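You operate a simulated robot arm through the tools that you are given. There is no shell and no other tool. Be economical: measure what you need, move in short steps, check, and stop when the job is done.

You are at the controls of a simulated robot arm. One attempt, no reset.

Task
Tip the fescue seed into the hopper, shut its lid and set rate 3.
Fine: spill none; stand the empty tub back. Set down upright: what you pick out.

Only the result counts: the job must be done as asked and must still hold three seconds after the hand-in. Knocking over, shifting, dropping, spilling or breaking anything else fails it. Lids that push on must go on centred and level and be pressed home; caps that screw on are set level and turned clockwise until they are tight.

Robot
A 6-joint arm with a two-finger parallel gripper on a trunk, on a base that drives. Base frame: it is fixed to the floor where the robot stands at the start and does not move with it; the origin is under the middle of the robot, x ahead of it, y to its left, z up. Lengths are in mm, angles in rad, forces in N, time in s.
With the tool pointing down near the work surface it reaches from about 140 to 840 mm from the robot's upright axis, wherever it stands. Its first joint turns from -2.897 to 2.897 rad. Places, roughly: crank handle [300, 0, 300]; hopper lid [500, -100, 400]; rate dial [600, 100, 300]; seed lever [400, 0, 300]; seeder [800, -400, 300]. Payload 3.91 kg.
Tool frame: the origin (TCP) lies between the finger pads and is the grasp point; the fingertips stand 30 mm ahead of it; z points along the fingers, y is the line along which they close. Largest opening 110 mm; finger width 20, thickness 10; the body of the gripper, 48 by 112 mm, starts 55 mm behind the TCP.
Orientation is told as [roll, pitch, yaw] about the base's x, y, z axes, in that order, counted from this pose: with the fingers straight down and closing along the base's y, the tool's x points along the base's -x, its y along +y and its z along -z.

Tools
- The arm moves only by the tool arm_command. Its argument "plan" is a list of rows, each a list of 7 numbers: the finger opening in mm, from 0 to 110, then the shift along the base's x, y, z in mm, then the turn, a rotation vector about the base's x, y, z in rad. In form: [[jaw, tx, ty, tz, rx, ry, rz], ...]. A call has 1 to 12 rows; each row shifts and turns the commanded pose from where the row before left it. Each row takes 0.2 s and may step no farther than 50 mm and 0.15 rad from the row before; otherwise, or with a gripper value out of range, the whole call is refused. Where a pose cannot be reached the arm comes as near as it can. A force on the tool above 90 N (or 10 N above the force at the start of the call, whichever is more), or a blocked arm, ends the call early, and 0.2 s more pass. The fingers move at their own pace (about 108 mm/s each) and stop on an object; they squeeze with about 24 N. The grip force told is the motor's: it shows also when the fingers shut on nothing. Time passes only in rows, and 0.2 s behind the last, so rows that do not move let the fingers close. The reply holds the time, the measured pose of the TCP, the force on the tool along the base axes, the opening and the grip force, in the units named above and with some noise, with the torque about the TCP (base axes, N m) and any sound that the robot's microphone picked up.
- Cameras (640 x 400 px; columns grow to the right, rows downward): "scene" is now at [-109.1, -48.5, 1137.2]; the picture's right is [-0.57, -0.82, -0.00], its down [-0.65, 0.45, -0.61] and it looks along [0.50, -0.35, -0.79] (base axes); focal length 248 px, centre (320, 200). "wrist" rides on the gripper at [77, 7, -114] in the tool frame; the picture's right is [-0.09, 1.00, 0.00], its down [-0.80, -0.07, -0.59] and it looks along [-0.59, -0.05, 0.80] (tool axes); focal length 270 px, centre (320, 200). There is no depth. A picture from a camera that has moved, and an enlarged one, comes with that camera's place and axes in the base frame and with its lens. The place of the scene camera against the robot may be out by one fixed shift of up to 12 mm in any direction.
- grab_frame(camera): a new picture of that camera. The clock stands still meanwhile.
- lift_body(by): slides the trunk up (or, below 0, down) by that many mm; the arm and the scene camera ride with it, the base frame stays. It gives what a move gives, with no picture.
- drive_base(legs): drives the robot by 1 to 6 legs, each [ahead, left, turn to the left] in mm, mm and rad, along the robot's own axes; the way and the turn of a leg run together, so that a leg with both is an arc; at most 1500 mm and 3.142 rad a leg. The arm and the cameras ride along, it lands a little off, and it stops where it bumps. It gives what a move gives.
- head_to(pan, tilt): turns the head with the scene camera to pan (to the left, within 1.501 rad either way) and tilt (down, from -0.506 to 1.204), counted from straight ahead of the robot. It gives what a move gives.
- inspect(camera, box): a new picture of the part [left, top, right, bottom] of that camera's present view, enlarged. The clock stands still meanwhile.
- close_job(): hands the job in; it is judged then, once.

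Work in short steps. Places have to be worked out from the pictures, the camera data and where the tool is seen: move nearer, look again, correct. Check each grasp and each placing, and mend what went wrong. You have 120 turns and 82 pictures in all, those below and enlarged ones among them. Open the gripper and draw the arm clear of the work before you hand the job in, unless the task says otherwise; then end with one line.

The tools are called after "Request:" as name(argument=value, ...) on one line, values as JSON. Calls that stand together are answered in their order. arm_command: Moves the arm, as the interface text tells. Its arguments: {"type":"object","properties":{"plan":{"type":"array"}},"required":["plan"]} The other tools are called the same way: lift_body (by) slides the trunk up or down; drive_base (legs) drives the base; head_to (pan, tilt) turns the head that bears the scene camera; grab_frame (camera) takes a picture; inspect (camera, box) takes an enlarged picture of a part of a camera's view; close_job () hands the job in.

At the start:

```text
clock: 0.0
tool_pos: [189.7, -394.3, 781.2]
tcp_rot: [0.0, 0.0, 0.002]
ft_force: [-0.1, 0.0, 0.7]
wrist_torque: [0.0, 0.0, 0.06]
grip_width: 110.1
gripper_force: 0.1
trunk travel left (down, up): [-100.0, 440.0]
robot x, y, heading: [-2.2, -0.6, 0.001]
head pan, tilt: [-0.607, 0.913]
```

scene: 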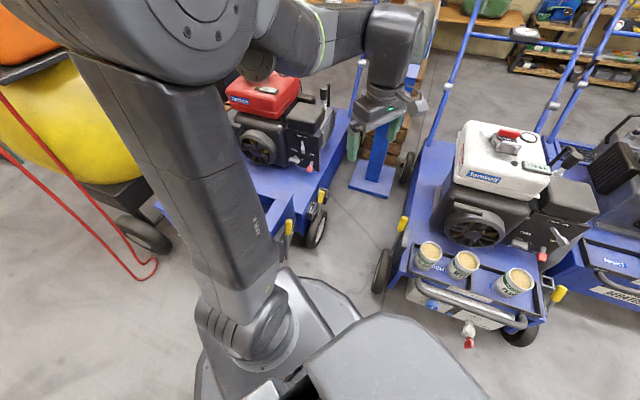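
wrist: 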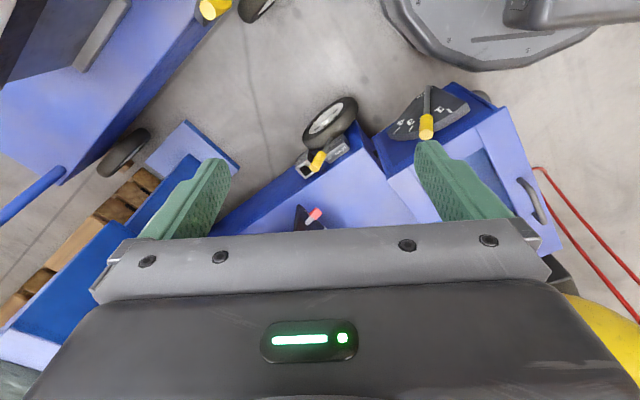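

The picture shows three tubs on a tray to the right and a machine with a dial visible in the wrist view. I zoom in on the tubs and the seeder first.

Request:
inspect(camera="scene", box=[380, 220, 560, 350])

Request:
inspect(camera="wrist", box=[220, 60, 560, 250])

Request:
head_to(pan=-0.1, tilt=0.9)

```text
3.08 times, centred on (470, 285) of scene
camera zoom: at [-109.1, -48.5, 1137.2], right [-0.57, -0.82, 0.0], down [-0.65, 0.45, -0.61], along [0.5, -0.35, -0.79], focal length 762 px, centre (-142, -62)
```

zoom: 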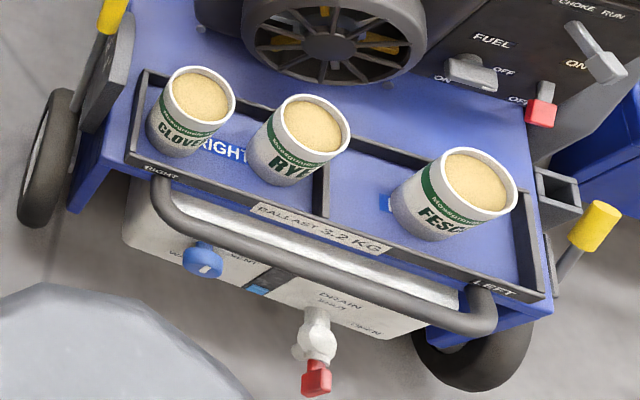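

```text
1.88 times, centred on (390, 155) of wrist
camera zoom: at [113.4, -389.0, 897.5], right [0.09, 1.0, 0.0], down [0.8, -0.07, 0.59], along [0.59, -0.05, -0.8], focal length 509 px, centre (188, 285)
```

zoom: 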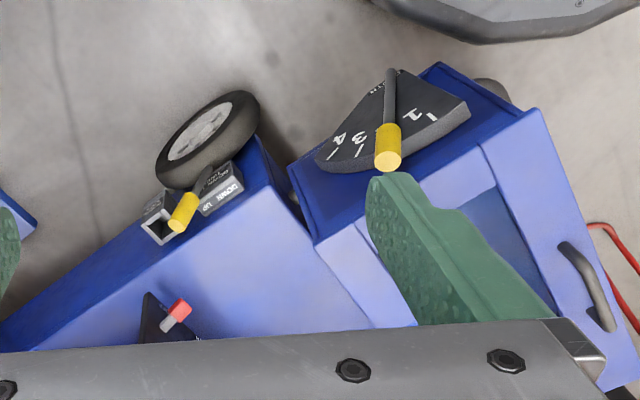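

```text
clock: 0.9
tool_pos: [188.9, -395.2, 782.4]
tcp_rot: [0.001, 0.0, 0.001]
ft_force: [-0.6, -0.3, -0.5]
wrist_torque: [0.03, 0.0, 0.0]
grip_width: 109.7
gripper_force: 0.0
trunk travel left (down, up): [-100.0, 440.0]
robot x, y, heading: [0.7, 0.9, -0.0]
head pan, tilt: [-0.099, 0.901]
```

Fescue is the tub in the left compartment of the tray. Now look at the view ahead.

Request:
grab_frame(camera="scene")

```text
77 pictures are left
camera scene: at [-95.4, -13.4, 1138.1], right [-0.1, -0.99, 0.0], down [-0.78, 0.08, -0.62], along [0.62, -0.06, -0.78], focal length 248 px, centre (320, 200)
```

scene: 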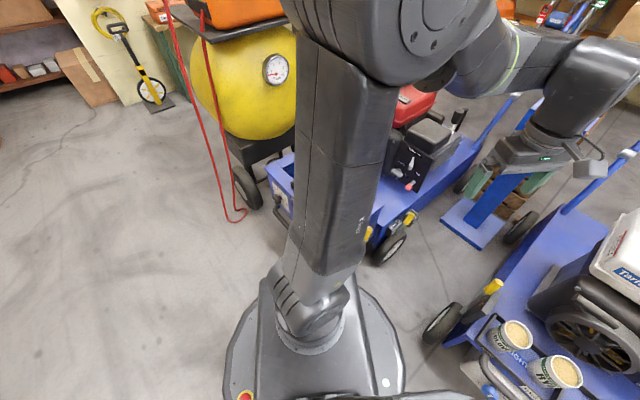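

The arm blocks the view of the machine with the red top. I raise the trunk for a better overview and view it at several pan angles.

Request:
lift_body(by=300)

Request:
head_to(pan=-0.5, tilt=0.95)

Request:
grab_frame(camera="scene")

Request:
grab_frame(camera="wrist")

```text
clock: 3.9
tool_pos: [188.3, -394.7, 1082.7]
tcp_rot: [-0.001, 0.001, -0.001]
ft_force: [0.3, -1.1, 0.0]
wrist_torque: [0.0, -0.03, 0.02]
grip_width: 110.1
gripper_force: 0.0
trunk travel left (down, up): [-400.0, 140.0]
robot x, y, heading: [3.0, -0.8, 0.003]
head pan, tilt: [-0.099, 0.901]
```

```text
clock: 4.8
tool_pos: [189.9, -394.9, 1082.4]
tcp_rot: [0.001, 0.0, 0.001]
ft_force: [-0.2, 0.0, 0.8]
wrist_torque: [-0.02, 0.01, 0.02]
grip_width: 109.9
gripper_force: 0.1
trunk travel left (down, up): [-400.0, 140.0]
robot x, y, heading: [0.3, 1.7, -0.004]
head pan, tilt: [-0.499, 0.949]
```

```text
76 pictures are left
camera scene: at [-106.6, -40.7, 1434.5], right [-0.48, -0.88, 0.0], down [-0.71, 0.39, -0.58], along [0.51, -0.28, -0.81], focal length 248 px, centre (320, 200)
```

scene: 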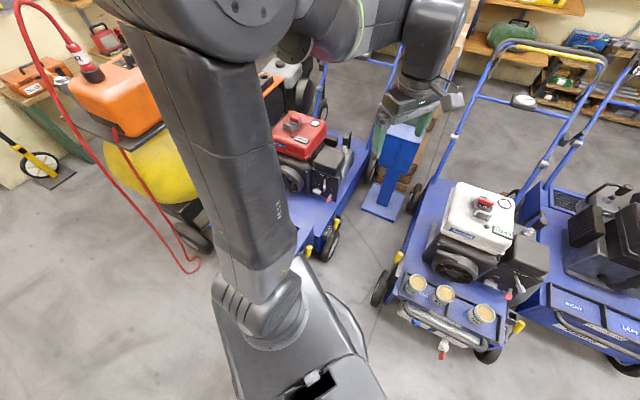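

```text
75 pictures are left
camera wrist: at [113.4, -389.1, 1197.5], right [0.09, 1.0, 0.0], down [0.8, -0.07, 0.59], along [0.59, -0.05, -0.8], focal length 270 px, centre (320, 200)
```

wrist: 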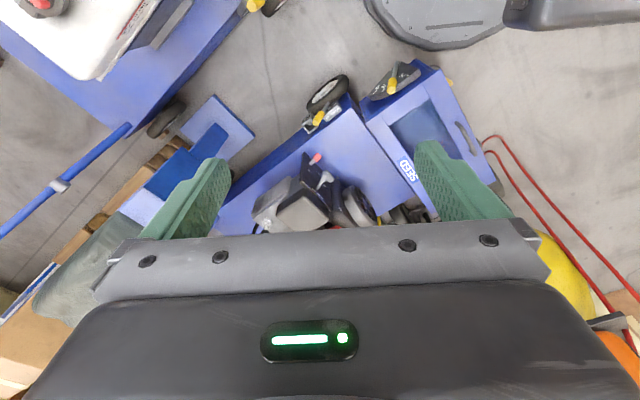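

The blue box with the SEED label and the dial is the hopper; I swing the arm over so that the wrist camera looks at it closely.

Request:
arm_command(plan=[[110, 0, 50, -30, 0, 0, 0], [110, 0, 50, -30, 0, 0, 0], [110, 0, 50, -30, 0, 0, 0], [110, 0, 50, -30, 0, 0, 0], [110, 0, 50, -30, 0, 0, 0], [110, 0, 40, -30, 0, 0, 0]])

Request:
grab_frame(camera="wrist")

Request:
grab_frame(camera="scene")

```text
refused: row 1 steps farther than a row can; nothing moved
```

```text
74 pictures are left
camera wrist: at [113.4, -389.1, 1197.5], right [0.09, 1.0, 0.0], down [0.8, -0.07, 0.59], along [0.59, -0.05, -0.8], focal length 270 px, centre (320, 200)
```

wrist: 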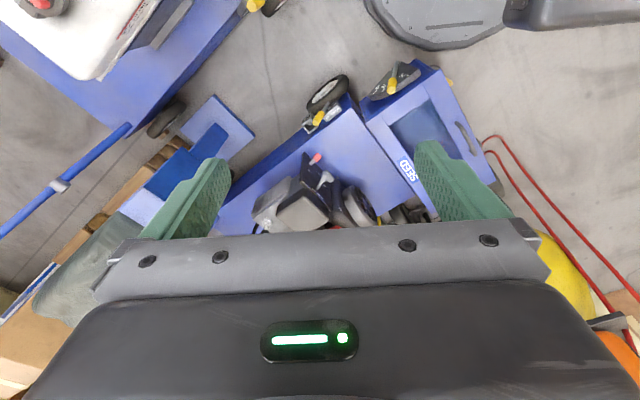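

```text
73 pictures are left
camera scene: at [-106.6, -40.7, 1434.5], right [-0.48, -0.88, 0.0], down [-0.71, 0.39, -0.58], along [0.51, -0.28, -0.81], focal length 248 px, centre (320, 200)
```

scene: 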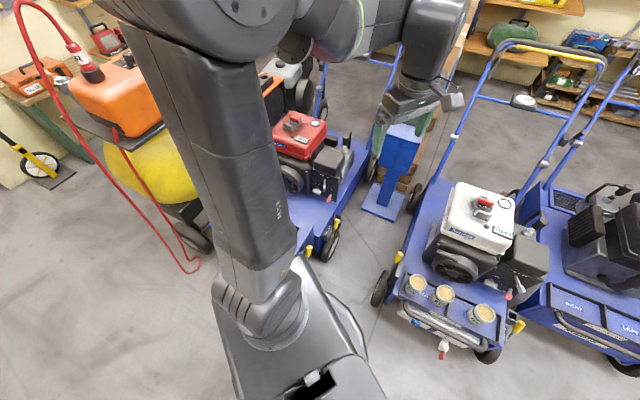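

Steps were too long (norm limit 50 mm); I repeat it with shorter ones.

Request:
arm_command(plan=[[110, 0, 41, -25, 0, 0, 0], [110, 0, 41, -25, 0, 0, 0], [110, 0, 41, -25, 0, 0, 0], [110, 0, 41, -25, 0, 0, 0], [110, 0, 41, -25, 0, 0, 0], [110, 0, 41, -25, 0, 0, 0], [110, 0, 41, -25, 0, 0, 0]])

Request:
grab_frame(camera="wrist")

Request:
grab_frame(camera="scene")

```text
clock: 6.4
tool_pos: [190.6, -106.4, 907.1]
tcp_rot: [0.0, 0.0, 0.0]
ft_force: [0.4, -0.3, -0.3]
wrist_torque: [0.03, -0.04, -0.03]
grip_width: 110.1
gripper_force: 0.0
trunk travel left (down, up): [-400.0, 140.0]
robot x, y, heading: [-1.4, 2.4, 0.002]
head pan, tilt: [-0.499, 0.949]
```

```text
72 pictures are left
camera wrist: at [114.7, -100.3, 1021.3], right [0.09, 1.0, 0.0], down [0.8, -0.07, 0.59], along [0.59, -0.05, -0.8], focal length 270 px, centre (320, 200)
```

wrist: 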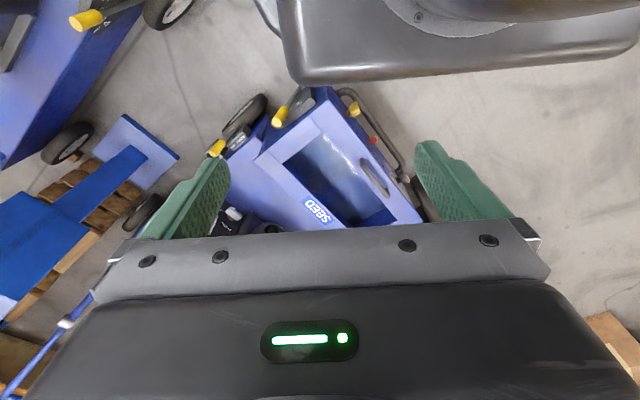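

```text
71 pictures are left
camera scene: at [-106.6, -40.6, 1434.6], right [-0.48, -0.88, 0.0], down [-0.71, 0.39, -0.58], along [0.51, -0.28, -0.81], focal length 248 px, centre (320, 200)
```

scene: 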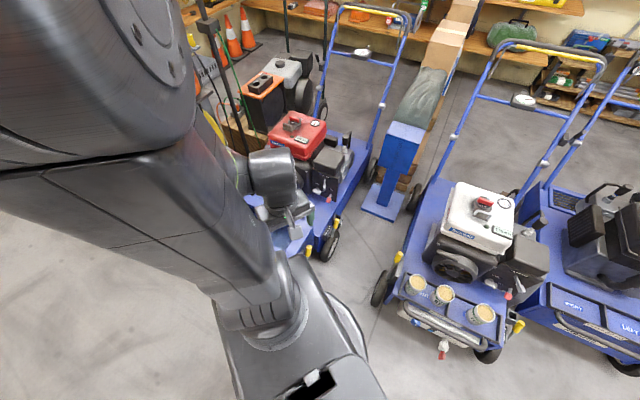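

The hopper mouth is now in sight; I enlarge it.

Request:
inspect(camera="wrist", box=[200, 80, 440, 230])

```text
2.67 times, centred on (320, 155) of wrist
camera zoom: at [114.7, -100.3, 1021.3], right [0.09, 1.0, 0.0], down [0.8, -0.07, 0.59], along [0.59, -0.05, -0.8], focal length 721 px, centre (320, 320)
```

zoom: 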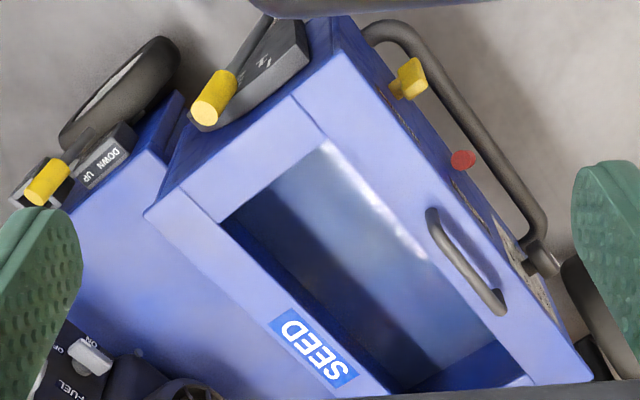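

The hopper mouth runs roughly from (359,-116) to (652,90) at z≈430 (all along (0.82,0.57)), and the tub stands near (-218,-637,450). I move the arm toward the tub, turning it to look along the machine's axis, which also clears the view of the hopper.

Request:
arm_command(plan=[[110, 0, -48, 0, 0, 0, -0.0843], [110, 0, -48, 0, 0, 0, -0.0843], [110, 0, -48, 0, 0, 0, -0.0843], [110, 0, -48, 0, 0, 0, -0.0843], [110, 0, -48, 0, 0, 0, -0.0843], [110, -40, -20, 0, 0, 0, -0.0843], [110, -40, -20, 0, 0, 0, -0.0843], [110, -40, -20, 0, 0, 0, -0.0843], [110, -40, -20, 0, 0, 0, -0.0843], [110, -40, -10, 0, 0, 0, -0.0843], [110, -40, 0, 0, 0, 0, -0.0843]])

Request:
head_to(pan=-0.1, tilt=0.85)

Request:
grab_frame(camera="scene")

Request:
grab_frame(camera="wrist")

```text
clock: 8.8
tool_pos: [-51.8, -437.7, 906.4]
tcp_rot: [-0.001, 0.001, -0.929]
ft_force: [0.2, 0.1, 0.6]
wrist_torque: [-0.01, 0.0, 0.02]
grip_width: 110.2
gripper_force: 0.0
trunk travel left (down, up): [-400.0, 140.0]
robot x, y, heading: [3.4, -1.4, -0.001]
head pan, tilt: [-0.499, 0.949]
```

```text
clock: 9.7
tool_pos: [-50.4, -436.2, 906.2]
tcp_rot: [-0.002, -0.001, -0.928]
ft_force: [-0.7, 1.0, -0.1]
wrist_torque: [0.01, -0.01, 0.01]
grip_width: 110.1
gripper_force: 0.1
trunk travel left (down, up): [-400.0, 140.0]
robot x, y, heading: [4.9, 0.9, 0.002]
head pan, tilt: [-0.099, 0.85]
```

```text
69 pictures are left
camera scene: at [-92.8, -13.8, 1442.0], right [-0.1, -0.99, 0.0], down [-0.75, 0.08, -0.66], along [0.66, -0.07, -0.75], focal length 248 px, centre (320, 200)
```

scene: 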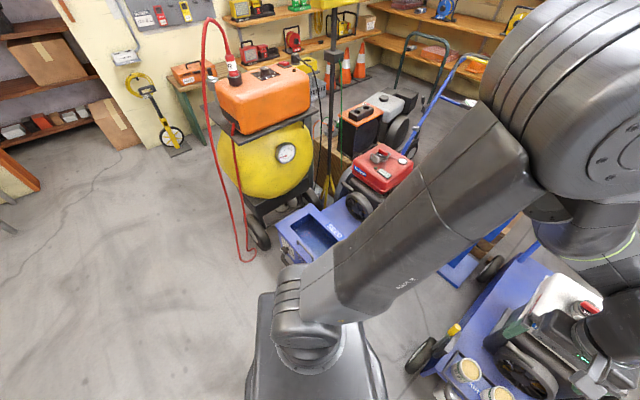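

```text
68 pictures are left
camera wrist: at [-90.2, -373.5, 1021.7], right [0.85, 0.53, 0.0], down [0.42, -0.68, 0.59], along [0.31, -0.5, -0.8], focal length 270 px, centre (320, 200)
```

wrist: 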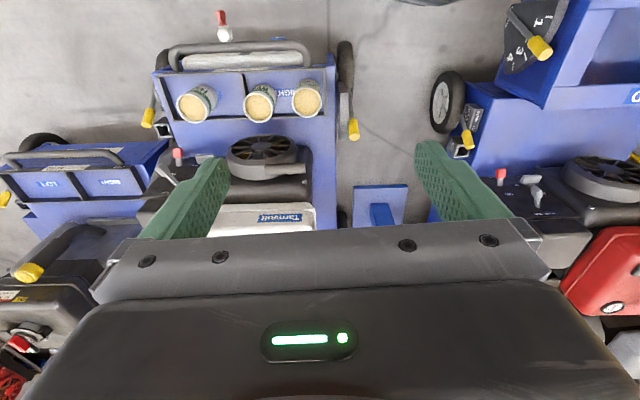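

Request:
inspect(camera="scene", box=[250, 180, 380, 270])

Request:
inspect(camera="wrist", box=[140, 20, 360, 160])

```text
4.44 times, centred on (315, 225) of scene
camera zoom: at [-92.8, -13.8, 1442.0], right [-0.1, -0.99, 0.0], down [-0.75, 0.08, -0.66], along [0.66, -0.07, -0.75], focal length 1101 px, centre (342, 89)
```

zoom: 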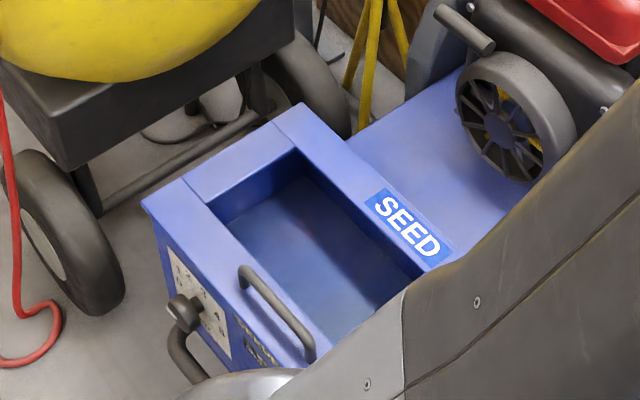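

```text
2.86 times, centred on (250, 90) of wrist
camera zoom: at [-90.2, -373.5, 1021.7], right [0.85, 0.53, 0.0], down [0.42, -0.68, 0.59], along [0.31, -0.5, -0.8], focal length 772 px, centre (520, 514)
```

zoom: 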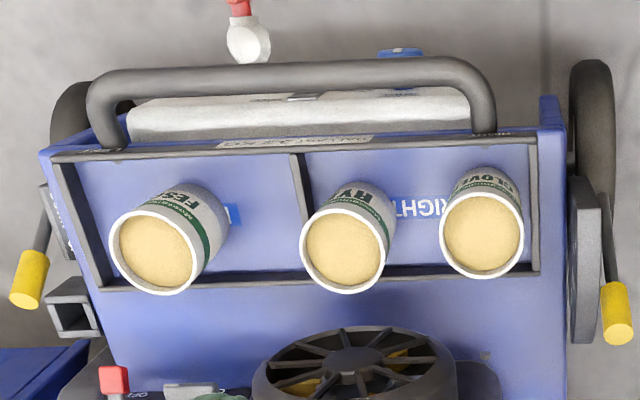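

The rear strip bears a handle and the rear face a round dial with a label plate, near (570,95,330) – matching the given places. I need a closer look at the lid mechanism, so I bring the wrist camera to the rear side of the hopper.

Request:
arm_command(plan=[[110, 42, 15, -15, 0, 0, 0], [110, 42, 15, -15, 0, 0, 0], [110, 42, 15, -15, 0, 0, 0], [110, 42, 15, -15, 0, 0, 0], [110, 42, 15, -15, 0, 0, 0], [110, 42, 15, -15, 0, 0, 0], [110, 15, 45, -11, 0, 0, 0], [110, 15, 45, -11, 0, 0, 0], [110, 15, 45, -11, 0, 0, 0], [110, 15, 45, -11, 0, 0, 0], [110, 15, 45, -11, 0, 0, 0]])

Request:
arm_command(plan=[[110, 15, 45, -11, 0, 0, 0], [110, 15, 45, -11, 0, 0, 0], [110, 15, 45, -11, 0, 0, 0], [110, 15, 45, -11, 0, 0, 0], [110, 15, 45, -11, 0, 0, 0]])

Request:
grab_frame(camera="wrist")

```text
clock: 12.1
tool_pos: [277.4, -123.3, 760.4]
tcp_rot: [-0.001, 0.002, -0.93]
ft_force: [0.2, 0.3, 0.2]
wrist_torque: [0.02, 0.01, -0.02]
grip_width: 109.9
gripper_force: 0.0
trunk travel left (down, up): [-400.0, 140.0]
robot x, y, heading: [2.6, -1.8, 0.0]
head pan, tilt: [-0.099, 0.85]
```

```text
clock: 13.3
tool_pos: [352.6, 101.2, 707.1]
tcp_rot: [-0.001, 0.001, -0.926]
ft_force: [0.6, -0.2, -0.1]
wrist_torque: [-0.04, -0.02, -0.01]
grip_width: 109.8
gripper_force: 0.1
trunk travel left (down, up): [-400.0, 140.0]
robot x, y, heading: [-0.1, 0.1, -0.0]
head pan, tilt: [-0.099, 0.85]
```

```text
65 pictures are left
camera wrist: at [312.3, 166.3, 822.1], right [0.85, 0.53, 0.0], down [0.42, -0.68, 0.59], along [0.31, -0.51, -0.8], focal length 270 px, centre (320, 200)
```

wrist: 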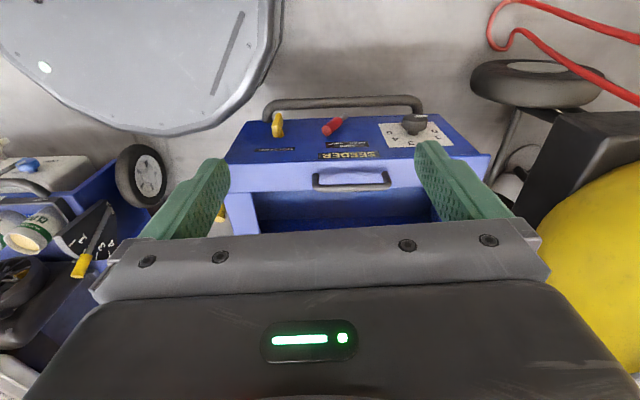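

Request:
inspect(camera="wrist", box=[210, 80, 510, 240])

Request:
inspect(camera="wrist", box=[360, 100, 460, 170])

```text
2.13 times, centred on (360, 160) of wrist
camera zoom: at [312.3, 166.3, 822.1], right [0.85, 0.53, 0.0], down [0.42, -0.68, 0.59], along [0.31, -0.51, -0.8], focal length 577 px, centre (235, 285)
```

zoom: 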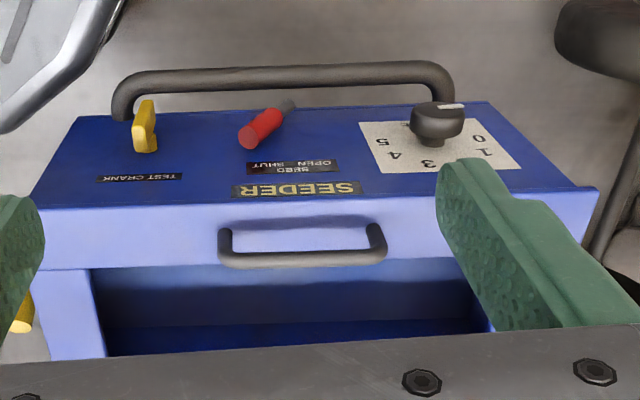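

```text
5.71 times, centred on (410, 135) of wrist
camera zoom: at [312.3, 166.3, 822.1], right [0.85, 0.53, 0.0], down [0.42, -0.68, 0.59], along [0.31, -0.51, -0.8], focal length 1544 px, centre (-194, 571)
```

zoom: 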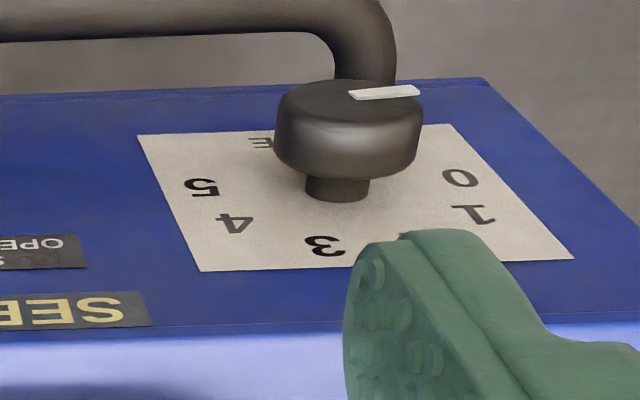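

The panel is vertical: rate knob near (573,97,312) pointing at 0, red seed lever, top at z≈450, mouth centre ≈(511,-80). I need a level view from the rear to understand the lid, so I turn the tool half round (camera above) and then tilt it horizontal.

Request:
arm_command(plan=[[110, 0, 20, 0, 0, 0, 0.149], [110, 0, 20, 0, 0, 0, 0.149], [110, 0, 20, 0, 0, 0, 0.149], [110, 0, 20, 0, 0, 0, 0.149], [110, 0, 20, 0, 0, 0, 0.149], [110, 0, 20, 0, 0, 0, 0.149], [110, 0, 20, 0, 0, 0, 0.149], [110, 0, 20, 0, 0, 0, 0.149], [110, 0, 20, 0, 0, 0, 0.149], [110, 0, 20, 0, 0, 0, 0.149], [110, 0, 0, 0, 0, 0, 0.149]])

Request:
arm_command(plan=[[110, 0, 0, 0, 0, 0, 0.15], [110, 0, 0, 0, 0, 0, 0.15], [110, 0, 0, 0, 0, 0, 0.15], [110, 0, 0, 0, 0, 0, 0.15], [110, 0, 0, 0, 0, 0, 0.15], [110, 0, 0, 0, 0, 0, 0.15], [110, 0, 0, 0, 0, 0, 0.15], [110, 0, 0, 0, 0, 0, 0.15], [110, 0, 0, 0, 0, 0, 0.15], [110, 0, 0, 0, 0, 0, 0.15]])

```text
clock: 15.7
tool_pos: [350.8, 301.7, 707.5]
tcp_rot: [0.0, 0.001, 0.713]
ft_force: [-0.9, 0.7, 0.2]
wrist_torque: [-0.01, 0.03, -0.01]
grip_width: 109.8
gripper_force: 0.1
trunk travel left (down, up): [-400.0, 140.0]
robot x, y, heading: [-0.0, -2.7, -0.005]
head pan, tilt: [-0.099, 0.85]
```

```text
clock: 17.9
tool_pos: [351.8, 303.7, 707.9]
tcp_rot: [0.001, 0.001, 2.214]
ft_force: [0.3, 0.5, -0.8]
wrist_torque: [-0.04, -0.03, -0.03]
grip_width: 109.9
gripper_force: 0.1
trunk travel left (down, up): [-400.0, 140.0]
robot x, y, heading: [-0.6, 1.5, -0.0]
head pan, tilt: [-0.099, 0.85]
```

Request:
arm_command(plan=[[110, 0, 0, -20, -0.119, -0.089, 0], [110, 0, 0, -20, -0.119, -0.089, 0], [110, 0, 0, -20, -0.119, -0.089, 0], [110, 0, 0, -20, -0.119, -0.089, 0], [110, 0, 0, -20, -0.119, -0.089, 0], [110, 0, 0, -20, -0.119, -0.089, 0], [110, 0, 0, -20, -0.119, -0.089, 0], [110, 0, 0, -20, -0.119, -0.089, 0], [110, 0, 0, -20, -0.119, -0.089, 0], [110, 0, 0, -20, -0.119, -0.089, 0]])

Request:
grab_frame(camera="wrist")

Request:
grab_frame(camera="scene")

```text
clock: 20.1
tool_pos: [350.9, 302.6, 508.1]
tcp_rot: [-0.02, 1.489, 2.194]
ft_force: [-1.1, 0.5, 0.6]
wrist_torque: [0.03, 0.01, -0.03]
grip_width: 109.9
gripper_force: 0.0
trunk travel left (down, up): [-400.0, 140.0]
robot x, y, heading: [0.5, -0.3, 0.001]
head pan, tilt: [-0.099, 0.85]
```

```text
62 pictures are left
camera wrist: at [282.1, 384.2, 595.0], right [-0.8, -0.59, -0.09], down [-0.34, 0.57, -0.75], along [0.49, -0.57, -0.66], focal length 270 px, centre (320, 200)
```

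wrist: 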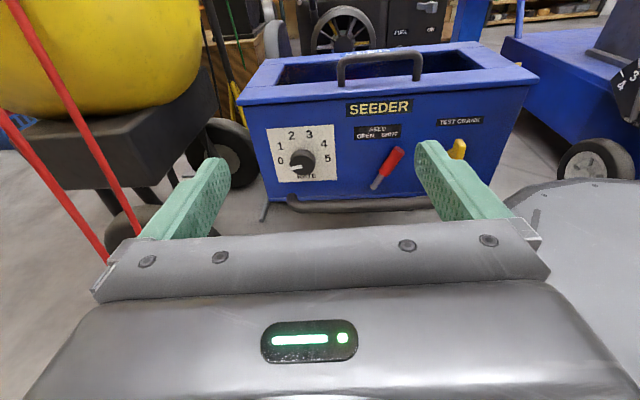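

```text
61 pictures are left
camera scene: at [-92.7, -13.5, 1442.2], right [-0.1, -1.0, 0.0], down [-0.75, 0.07, -0.66], along [0.66, -0.07, -0.75], focal length 248 px, centre (320, 200)
```

scene: 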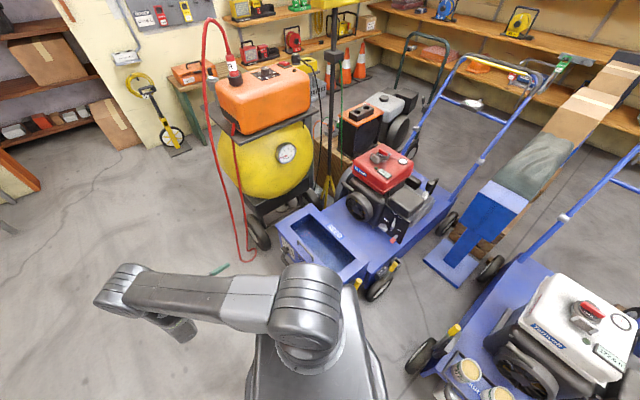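

Very good view; I enlarge the seeder from both cameras.

Request:
inspect(camera="wrist", box=[220, 30, 560, 230])

Request:
inspect(camera="scene", box=[260, 190, 400, 300])

Request:
inspect(camera="wrist", box=[260, 90, 430, 210])

```text
1.88 times, centred on (390, 130) of wrist
camera zoom: at [282.1, 384.2, 595.0], right [-0.8, -0.59, -0.09], down [-0.34, 0.57, -0.75], along [0.49, -0.57, -0.66], focal length 509 px, centre (188, 332)
```

zoom: 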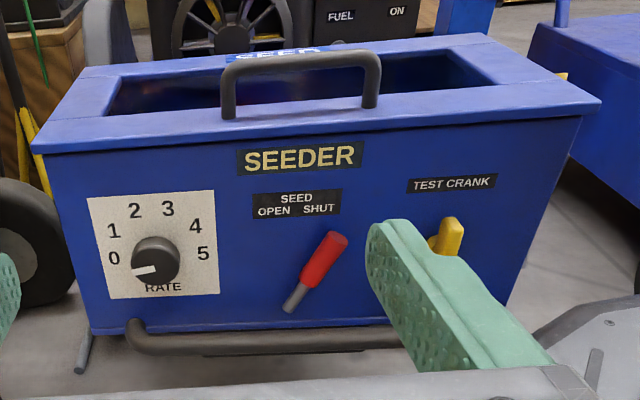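

```text
3.64 times, centred on (330, 245) of scene
camera zoom: at [-92.7, -13.5, 1442.2], right [-0.1, -1.0, 0.0], down [-0.75, 0.07, -0.66], along [0.66, -0.07, -0.75], focal length 901 px, centre (284, 36)
```

zoom: 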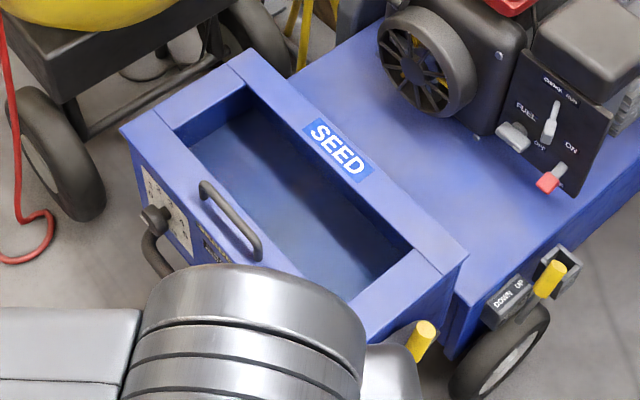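

```text
3.33 times, centred on (345, 150) of wrist
camera zoom: at [282.1, 384.2, 595.0], right [-0.8, -0.59, -0.09], down [-0.34, 0.57, -0.75], along [0.49, -0.57, -0.66], focal length 901 px, centre (237, 367)
```

zoom: 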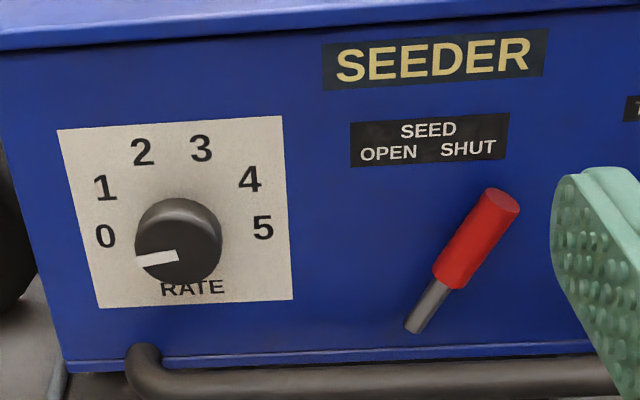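

Lever is at SHUT and the dial at 0. The lid itself is still unclear; I raise and advance the camera to look into the mouth.

Request:
arm_command(plan=[[110, 16, -30, 32, 0, 0, 0], [110, 16, -30, 32, 0, 0, 0], [110, 16, -30, 32, 0, 0, 0], [110, 16, -30, 32, 0, 0, 0], [110, 16, -30, 32, 0, 0, 0]])

Request:
grab_frame(camera="wrist")

Request:
inspect(camera="wrist", box=[220, 60, 540, 240])

```text
clock: 21.3
tool_pos: [430.3, 150.8, 668.4]
tcp_rot: [-0.022, 1.488, 2.194]
ft_force: [0.1, 0.3, 0.0]
wrist_torque: [0.02, 0.01, 0.01]
grip_width: 110.1
gripper_force: 0.1
trunk travel left (down, up): [-400.0, 140.0]
robot x, y, heading: [-0.6, -0.7, -0.002]
head pan, tilt: [-0.099, 0.85]
```

```text
57 pictures are left
camera wrist: at [362.2, 232.8, 754.0], right [-0.8, -0.59, -0.09], down [-0.34, 0.57, -0.75], along [0.49, -0.57, -0.66], focal length 270 px, centre (320, 200)
```

wrist: 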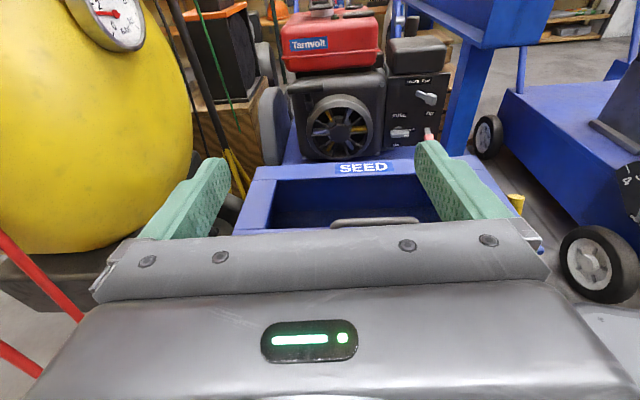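

```text
2.00 times, centred on (380, 150) of wrist
camera zoom: at [362.2, 232.8, 754.0], right [-0.8, -0.59, -0.09], down [-0.34, 0.57, -0.75], along [0.49, -0.57, -0.66], focal length 541 px, centre (200, 300)
```

zoom: 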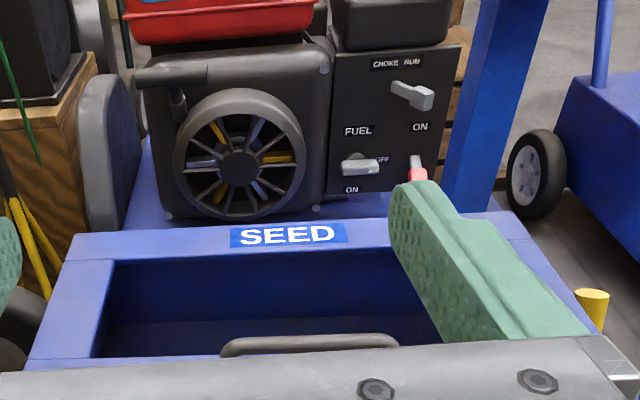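

No hinged lid visible at the front. I tilt the camera to look straight down into the hopper.

Request:
arm_command(plan=[[110, 5, -21, 7, 0.113, 0.085, 0], [110, 5, -21, 7, 0.113, 0.085, 0], [110, 5, -21, 7, 0.113, 0.085, 0], [110, 5, -21, 7, 0.113, 0.085, 0], [110, 5, -21, 7, 0.113, 0.085, 0], [110, 5, -21, 7, 0.113, 0.085, 0]])

Request:
inspect(camera="wrist", box=[150, 20, 490, 240])

```text
clock: 22.7
tool_pos: [460.8, 26.7, 708.8]
tcp_rot: [0.001, 0.635, 2.215]
ft_force: [0.0, 0.0, -0.1]
wrist_torque: [0.01, 0.01, 0.02]
grip_width: 109.8
gripper_force: 0.0
trunk travel left (down, up): [-400.0, 140.0]
robot x, y, heading: [0.8, 1.8, -0.0]
head pan, tilt: [-0.099, 0.85]
```

```text
1.82 times, centred on (320, 130) of wrist
camera zoom: at [452.8, 26.8, 847.1], right [-0.84, -0.54, -0.05], down [-0.54, 0.84, 0.0], along [0.04, 0.03, -1.0], focal length 491 px, centre (320, 327)
```

zoom: 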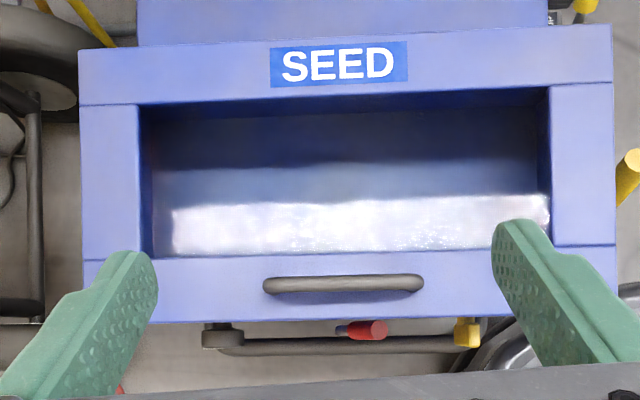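

The hopper mouth is about 335 × 130 mm, a frame with the handle on its rear strip. I advance to see what lies in front of the SEED strip.

Request:
arm_command(plan=[[110, 27, -36, 0, 0, 0, 0], [110, 27, -36, 0, 0, 0, 0], [110, 27, -36, 0, 0, 0, 0], [110, 27, -36, 0, 0, 0, 0]])

Request:
grab_frame(camera="wrist")

```text
clock: 23.7
tool_pos: [570.7, -120.1, 708.4]
tcp_rot: [0.005, 0.638, 2.215]
ft_force: [-0.2, 0.5, 0.7]
wrist_torque: [0.0, 0.0, -0.04]
grip_width: 109.8
gripper_force: 0.1
trunk travel left (down, up): [-400.0, 140.0]
robot x, y, heading: [0.8, -3.4, 0.004]
head pan, tilt: [-0.099, 0.85]
```

```text
54 pictures are left
camera wrist: at [563.1, -119.8, 847.2], right [-0.84, -0.54, -0.05], down [-0.54, 0.84, 0.0], along [0.04, 0.03, -1.0], focal length 270 px, centre (320, 200)
```

wrist: 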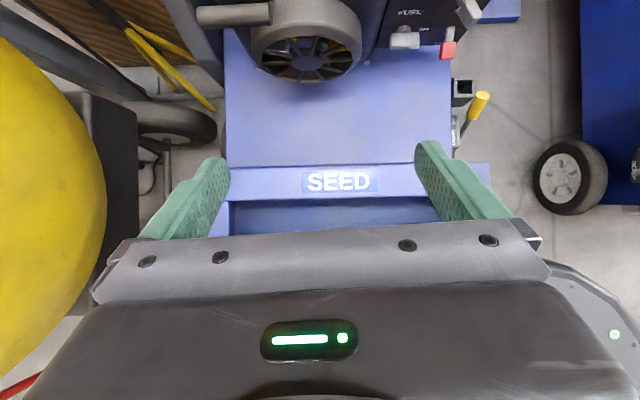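

Only the deck there. I look at the inner rear wall and handle strip from the front side by tilting further back.

Request:
arm_command(plan=[[110, 2, -4, -11, 0.1135, 0.085, 0], [110, 2, -4, -11, 0.1135, 0.085, 0], [110, 2, -4, -11, 0.1135, 0.085, 0], [110, 2, -4, -11, 0.1135, 0.085, 0], [110, 2, -4, -11, 0.1135, 0.085, 0], [110, 2, -4, -11, 0.1135, 0.085, 0], [110, 2, -4, -11, 0.1135, 0.085, 0], [110, 2, -4, -11, 0.1135, 0.085, 0]])

Request:
grab_frame(camera="wrist")

```text
clock: 25.5
tool_pos: [586.6, -150.5, 620.8]
tcp_rot: [0.001, -0.497, 2.214]
ft_force: [0.0, -0.7, -0.1]
wrist_torque: [-0.04, -0.01, 0.02]
grip_width: 110.0
gripper_force: 0.0
trunk travel left (down, up): [-400.0, 140.0]
robot x, y, heading: [-0.3, 2.8, -0.002]
head pan, tilt: [-0.099, 0.85]
```

```text
53 pictures are left
camera wrist: at [654.6, -253.3, 685.2], right [-0.84, -0.54, 0.04], down [-0.19, 0.38, 0.9], along [-0.5, 0.75, -0.42], focal length 270 px, centre (320, 200)
```

wrist: 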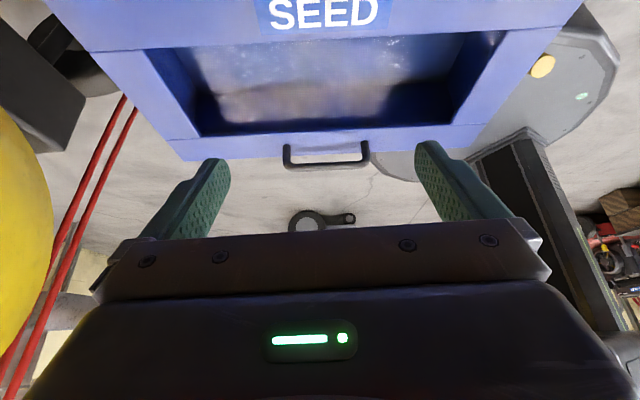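

Request:
inspect(camera="wrist", box=[130, 0, 530, 200])

```text
1.60 times, centred on (330, 100) of wrist
camera zoom: at [654.6, -253.3, 685.2], right [-0.84, -0.54, 0.04], down [-0.19, 0.38, 0.9], along [-0.5, 0.75, -0.42], focal length 432 px, centre (304, 360)
```

zoom: 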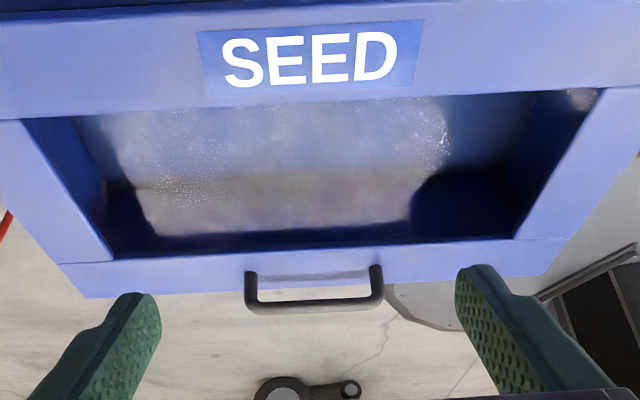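

No lid visible inside either; I take a close-up of the handle strip and its seams.

Request:
arm_command(plan=[[110, -18, 24, -3, -0.1132, -0.085, 0], [110, -18, 24, -3, -0.1132, -0.085, 0], [110, -18, 24, -3, -0.1132, -0.085, 0], [110, -18, 24, -3, -0.1132, -0.085, 0], [110, -18, 24, -3, -0.1132, -0.085, 0], [110, -18, 24, -3, -0.1132, -0.085, 0], [110, -18, 24, -3, -0.1132, -0.085, 0], [110, -18, 24, -3, -0.1132, -0.085, 0]])

Request:
grab_frame(camera="wrist")

Request:
inspect(camera="scene", box=[260, 180, 400, 270])

```text
clock: 27.3
tool_pos: [474.9, -6.8, 604.3]
tcp_rot: [0.042, 0.584, 2.212]
ft_force: [-0.9, 0.2, 0.0]
wrist_torque: [0.02, -0.03, 0.0]
grip_width: 110.0
gripper_force: 0.1
out of reach, approached as far as the arm can: row 5, 6
trunk travel left (down, up): [-400.0, 140.0]
robot x, y, heading: [-0.9, 1.5, 0.002]
head pan, tilt: [-0.099, 0.85]
```

```text
51 pictures are left
camera wrist: at [474.6, -9.5, 743.2], right [-0.86, -0.52, -0.01], down [-0.52, 0.85, 0.05], along [-0.02, 0.05, -1.0], focal length 270 px, centre (320, 200)
```

wrist: 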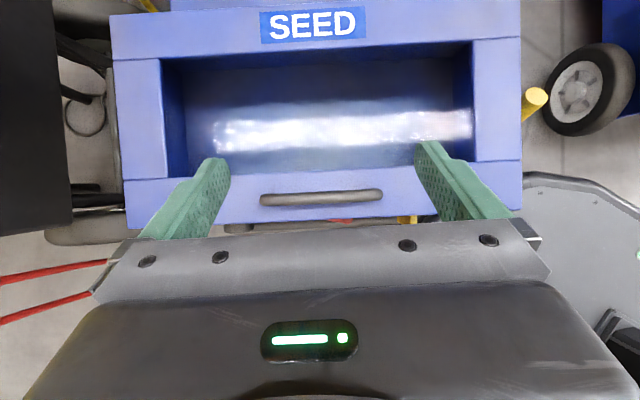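

```text
4.44 times, centred on (330, 225) of scene
camera zoom: at [-92.6, -13.4, 1442.1], right [-0.1, -0.99, 0.0], down [-0.75, 0.07, -0.66], along [0.66, -0.07, -0.75], focal length 1101 px, centre (276, 89)
```

zoom: 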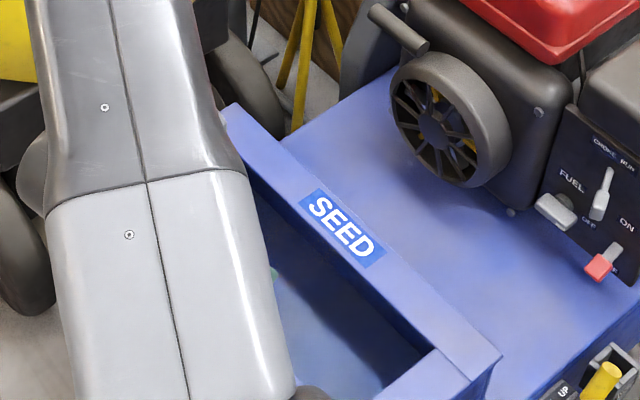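

The interior floor seems shallow (~z 400). The only movable candidate is the handle strip, so I'll grip the handle and test it gently; first bring the tool vertical with fingers closing along the machine axis.

Request:
arm_command(plan=[[110, 0, 0, 5, 0.117, 0.088, 0], [110, 0, 0, 5, 0.117, 0.088, 0], [110, 0, 0, 5, 0.117, 0.088, 0], [110, 0, 0, 5, 0.117, 0.088, 0], [110, 0, 0, 0, 0, 0, -0.147], [110, 0, 0, 0, 0, 0, -0.147], [110, 0, 0, 0, 0, 0, -0.147], [110, 0, 0, 0, 0, 0, -0.147], [110, 0, 0, 0, 0, 0, -0.147], [110, 0, 0, 0, 0, 0, -0.147], [110, 0, 0, 0, 0, 0, -0.147], [110, 0, 0, 0, 0, 0, -0.147]])

Request:
arm_command(plan=[[110, 0, 0, 0, 0, 0, -0.147], [110, 0, 0, 0, 0, 0, -0.147], [110, 0, 0, 0, 0, 0, -0.145]])

Request:
grab_frame(camera="wrist")

```text
clock: 29.9
tool_pos: [478.3, -22.5, 625.6]
tcp_rot: [0.065, 0.05, 1.08]
ft_force: [-0.7, 0.3, -1.1]
wrist_torque: [-0.03, -0.05, 0.01]
grip_width: 110.0
gripper_force: 0.0
out of reach, approached as far as the arm can: row 4, 5
trunk travel left (down, up): [-400.0, 140.0]
robot x, y, heading: [1.4, -1.6, 0.005]
head pan, tilt: [-0.099, 0.85]
```

```text
clock: 30.7
tool_pos: [478.9, -21.9, 625.3]
tcp_rot: [0.066, 0.049, 0.642]
ft_force: [-0.3, 1.0, -0.1]
wrist_torque: [-0.01, 0.0, -0.01]
grip_width: 110.1
gripper_force: 0.0
trunk travel left (down, up): [-400.0, 140.0]
robot x, y, heading: [-1.5, -1.2, 0.002]
head pan, tilt: [-0.099, 0.85]
```

```text
49 pictures are left
camera wrist: at [423.9, -66.2, 744.4], right [-0.52, 0.85, 0.06], down [0.73, 0.41, 0.55], along [0.44, 0.33, -0.83], focal length 270 px, centre (320, 200)
```

wrist: 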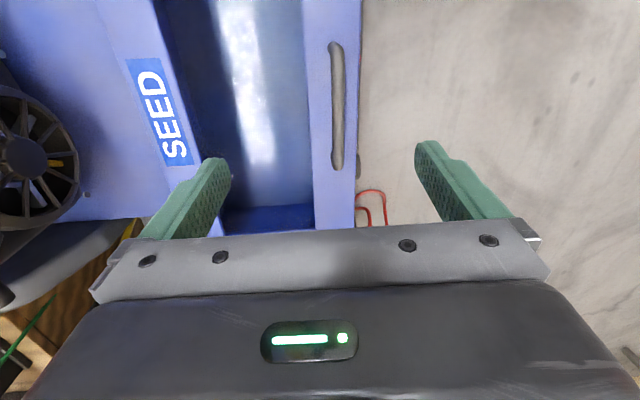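

Handle bar measured at about (467,-1,~488), running along (0.83,0.56). I level the tool, go over the handle and descend around it.

Request:
arm_command(plan=[[70, -6, 10, -30, -0.033, -0.025, -0.022], [70, -6, 11, -30, -0.033, -0.025, -0.022], [70, 0, 0, -20, 0, 0, 0], [70, 0, 0, -20, 0, 0, 0], [70, 0, 0, -15, 0, 0, 0], [70, 0, 0, -15, 0, 0, 0]])

Request:
grab_frame(camera="wrist")

```text
clock: 32.1
tool_pos: [466.3, 0.4, 494.3]
tcp_rot: [-0.009, 0.049, 0.598]
ft_force: [0.6, 0.6, 0.6]
wrist_torque: [-0.04, -0.01, -0.01]
grip_width: 69.9
gripper_force: 0.2
out of reach, approached as far as the arm can: row 5
trunk travel left (down, up): [-400.0, 140.0]
robot x, y, heading: [3.9, -1.7, -0.0]
head pan, tilt: [-0.099, 0.85]
```

```text
48 pictures are left
camera wrist: at [404.9, -35.1, 613.6], right [-0.49, 0.87, -0.01], down [0.72, 0.41, 0.56], along [0.49, 0.26, -0.83], focal length 270 px, centre (320, 200)
```

wrist: 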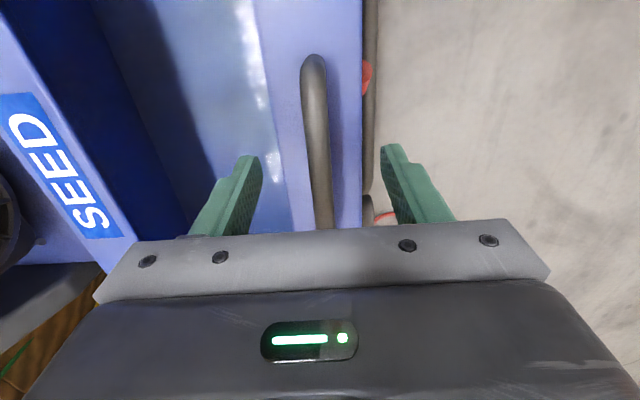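

The handle lies between the fingers; I close on it.

Request:
arm_command(plan=[[30, 0, 0, 0, 0, 0, 0], [5, 0, 0, 0, 0, 0, 0], [5, 0, 0, 0, 0, 0, 0]])

```text
clock: 32.9
tool_pos: [465.5, 1.0, 494.8]
tcp_rot: [-0.006, 0.05, 0.597]
ft_force: [-6.0, 12.1, -0.7]
wrist_torque: [0.11, 0.07, -0.34]
grip_width: 11.5
gripper_force: 45.0
trunk travel left (down, up): [-400.0, 140.0]
robot x, y, heading: [2.7, 1.9, 0.001]
head pan, tilt: [-0.099, 0.85]
```

Gripped (11.5 mm bar). Small push forward to feel whether it slides.

Request:
arm_command(plan=[[5, 2.8, -4.1, 0, 0, 0, 0], [5, 2.8, -4.1, 0, 0, 0, 0]])

```text
clock: 33.3
tool_pos: [467.1, -0.9, 495.0]
tcp_rot: [-0.013, 0.064, 0.609]
ft_force: [-10.1, 14.0, 1.9]
wrist_torque: [0.64, -0.44, -0.83]
grip_width: 11.7
gripper_force: 45.3
out of reach, approached as far as the arm can: row 1, 2
trunk travel left (down, up): [-400.0, 140.0]
robot x, y, heading: [1.2, 3.1, 0.007]
head pan, tilt: [-0.099, 0.85]
stopped in row 2: the force on the tool passed its limit at 94 N (the readings are from after the stop); the commanded pose is now the measured one
```

Forward it is blocked (the force rose at once). Now test lifting by a few mm.

Request:
arm_command(plan=[[5, -0.5, 0.8, 2, 0, 0, 0], [5, 0, 0, 2, 0, 0, 0]])

```text
clock: 33.9
tool_pos: [467.4, -0.3, 498.8]
tcp_rot: [-0.012, 0.066, 0.609]
ft_force: [-10.9, 15.9, 0.1]
wrist_torque: [-0.1, 0.59, -0.83]
grip_width: 11.3
gripper_force: 45.0
trunk travel left (down, up): [-400.0, 140.0]
robot x, y, heading: [2.6, 0.6, 0.001]
head pan, tilt: [-0.099, 0.85]
```

It rose 4 mm without resistance – perhaps it lifts. A bit more, then look.

Request:
arm_command(plan=[[5, 0, 0, 8, 0, 0, 0], [5, 0, 0, 8, 0, 0, 0]])

Request:
grab_frame(camera="wrist")

```text
clock: 34.5
tool_pos: [470.0, -3.4, 513.9]
tcp_rot: [-0.012, 0.062, 0.605]
ft_force: [1.6, -17.6, -9.3]
wrist_torque: [-0.13, 0.09, -0.61]
grip_width: 11.7
gripper_force: 45.1
trunk travel left (down, up): [-400.0, 140.0]
robot x, y, heading: [0.4, -2.6, 0.003]
head pan, tilt: [-0.099, 0.85]
```

```text
47 pictures are left
camera wrist: at [408.7, -37.3, 633.9], right [-0.49, 0.87, -0.02], down [0.73, 0.42, 0.54], along [0.48, 0.26, -0.84], focal length 270 px, centre (320, 200)
```

wrist: 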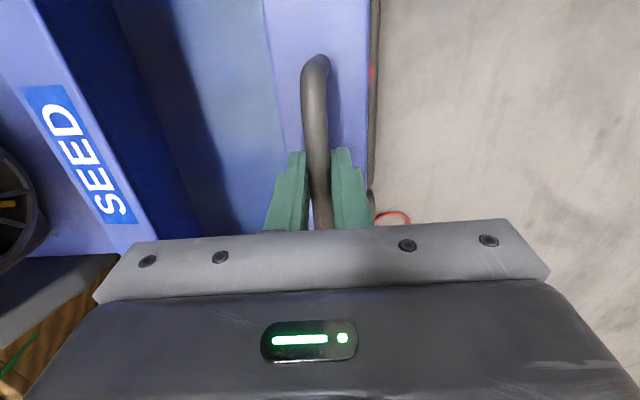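

The handle rises and moves forward like a hinged lid: the "mouth" is in fact a closed lid with a clear window, hinged at the SEED side. I keep lifting along the arc in small steps and watch the forces.

Request:
arm_command(plan=[[5, 2.4, -3.5, 13, 0, 0, 0], [5, 2.8, -4.1, 13, 0, 0, 0], [5, 3.2, -4.7, 13, 0, 0, 0]])

Request:
grab_frame(camera="wrist")

```text
clock: 35.3
tool_pos: [468.8, -4.0, 553.8]
tcp_rot: [-0.013, 0.053, 0.616]
ft_force: [30.6, 20.7, -6.4]
wrist_torque: [0.41, -0.48, -0.91]
grip_width: 12.3
gripper_force: 45.4
out of reach, approached as far as the arm can: row 2, 3
trunk travel left (down, up): [-400.0, 140.0]
robot x, y, heading: [-1.5, 3.4, 0.012]
head pan, tilt: [-0.099, 0.85]
```

```text
46 pictures are left
camera wrist: at [407.5, -38.8, 672.5], right [-0.5, 0.86, -0.02], down [0.71, 0.43, 0.55], along [0.48, 0.27, -0.83], focal length 270 px, centre (320, 200)
```

wrist: 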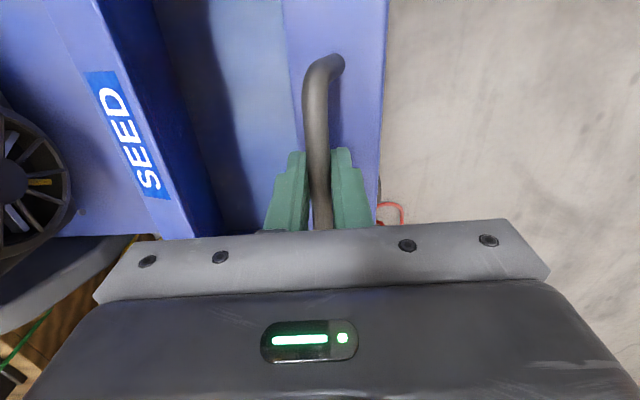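

The lid really opens, but the arm is near its limits at this trunk height. I set the lid back down, release it, and lower the trunk before continuing.

Request:
arm_command(plan=[[5, -3.2, 4.7, -13, 0, 0, 0], [5, -2.8, 4.1, -13, 0, 0, 0], [5, -2.4, 3.5, -13, 0, 0, 0], [5, -1.5, 2, -8, 0, 0, 0], [5, -1.5, 2, -8, 0, 0, 0]])

```text
clock: 36.5
tool_pos: [455.1, 9.9, 506.4]
tcp_rot: [-0.002, 0.075, 0.6]
ft_force: [13.5, -7.2, -9.1]
wrist_torque: [0.39, -0.52, -0.89]
grip_width: 11.7
gripper_force: 44.8
out of reach, approached as far as the arm can: row 4, 5
trunk travel left (down, up): [-400.0, 140.0]
robot x, y, heading: [-0.0, 0.9, 0.004]
head pan, tilt: [-0.099, 0.85]
```

Still about 12 mm up and the arm is at its limit; I lower the trunk slightly to bring the lid down with it.

Request:
lift_body(by=-9)

```text
clock: 37.1
tool_pos: [452.5, 15.5, 498.9]
tcp_rot: [-0.002, 0.076, 0.608]
ft_force: [-11.3, 5.6, -3.1]
wrist_torque: [0.07, 0.3, -0.84]
grip_width: 11.5
gripper_force: 44.9
trunk travel left (down, up): [-391.0, 149.0]
robot x, y, heading: [1.8, -0.4, 0.007]
head pan, tilt: [-0.099, 0.85]
```

Request:
grab_frame(camera="wrist")

Request:
inspect(camera="scene", box=[250, 170, 410, 300])

```text
45 pictures are left
camera wrist: at [392.9, -18.7, 618.7], right [-0.5, 0.87, -0.01], down [0.73, 0.43, 0.53], along [0.46, 0.26, -0.85], focal length 270 px, centre (320, 200)
```

wrist: 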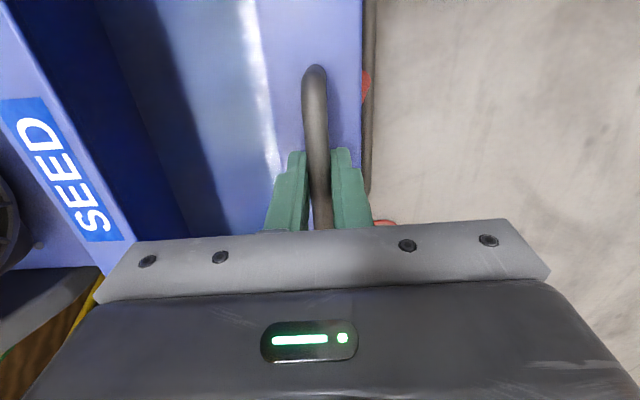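

```text
3.08 times, centred on (330, 235) of scene
camera zoom: at [-94.3, -12.2, 1433.0], right [-0.09, -1.0, 0.0], down [-0.75, 0.07, -0.66], along [0.66, -0.06, -0.75], focal length 762 px, centre (289, 92)
```

zoom: 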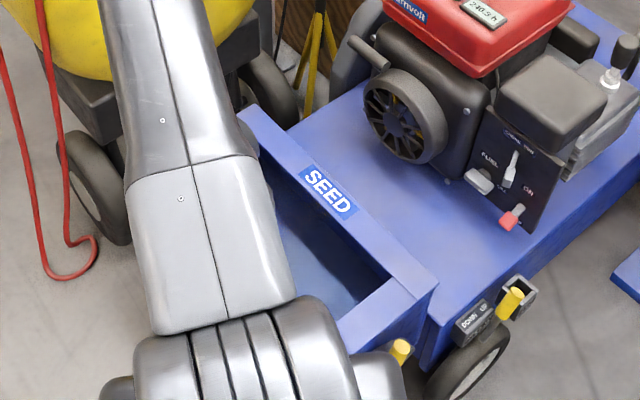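

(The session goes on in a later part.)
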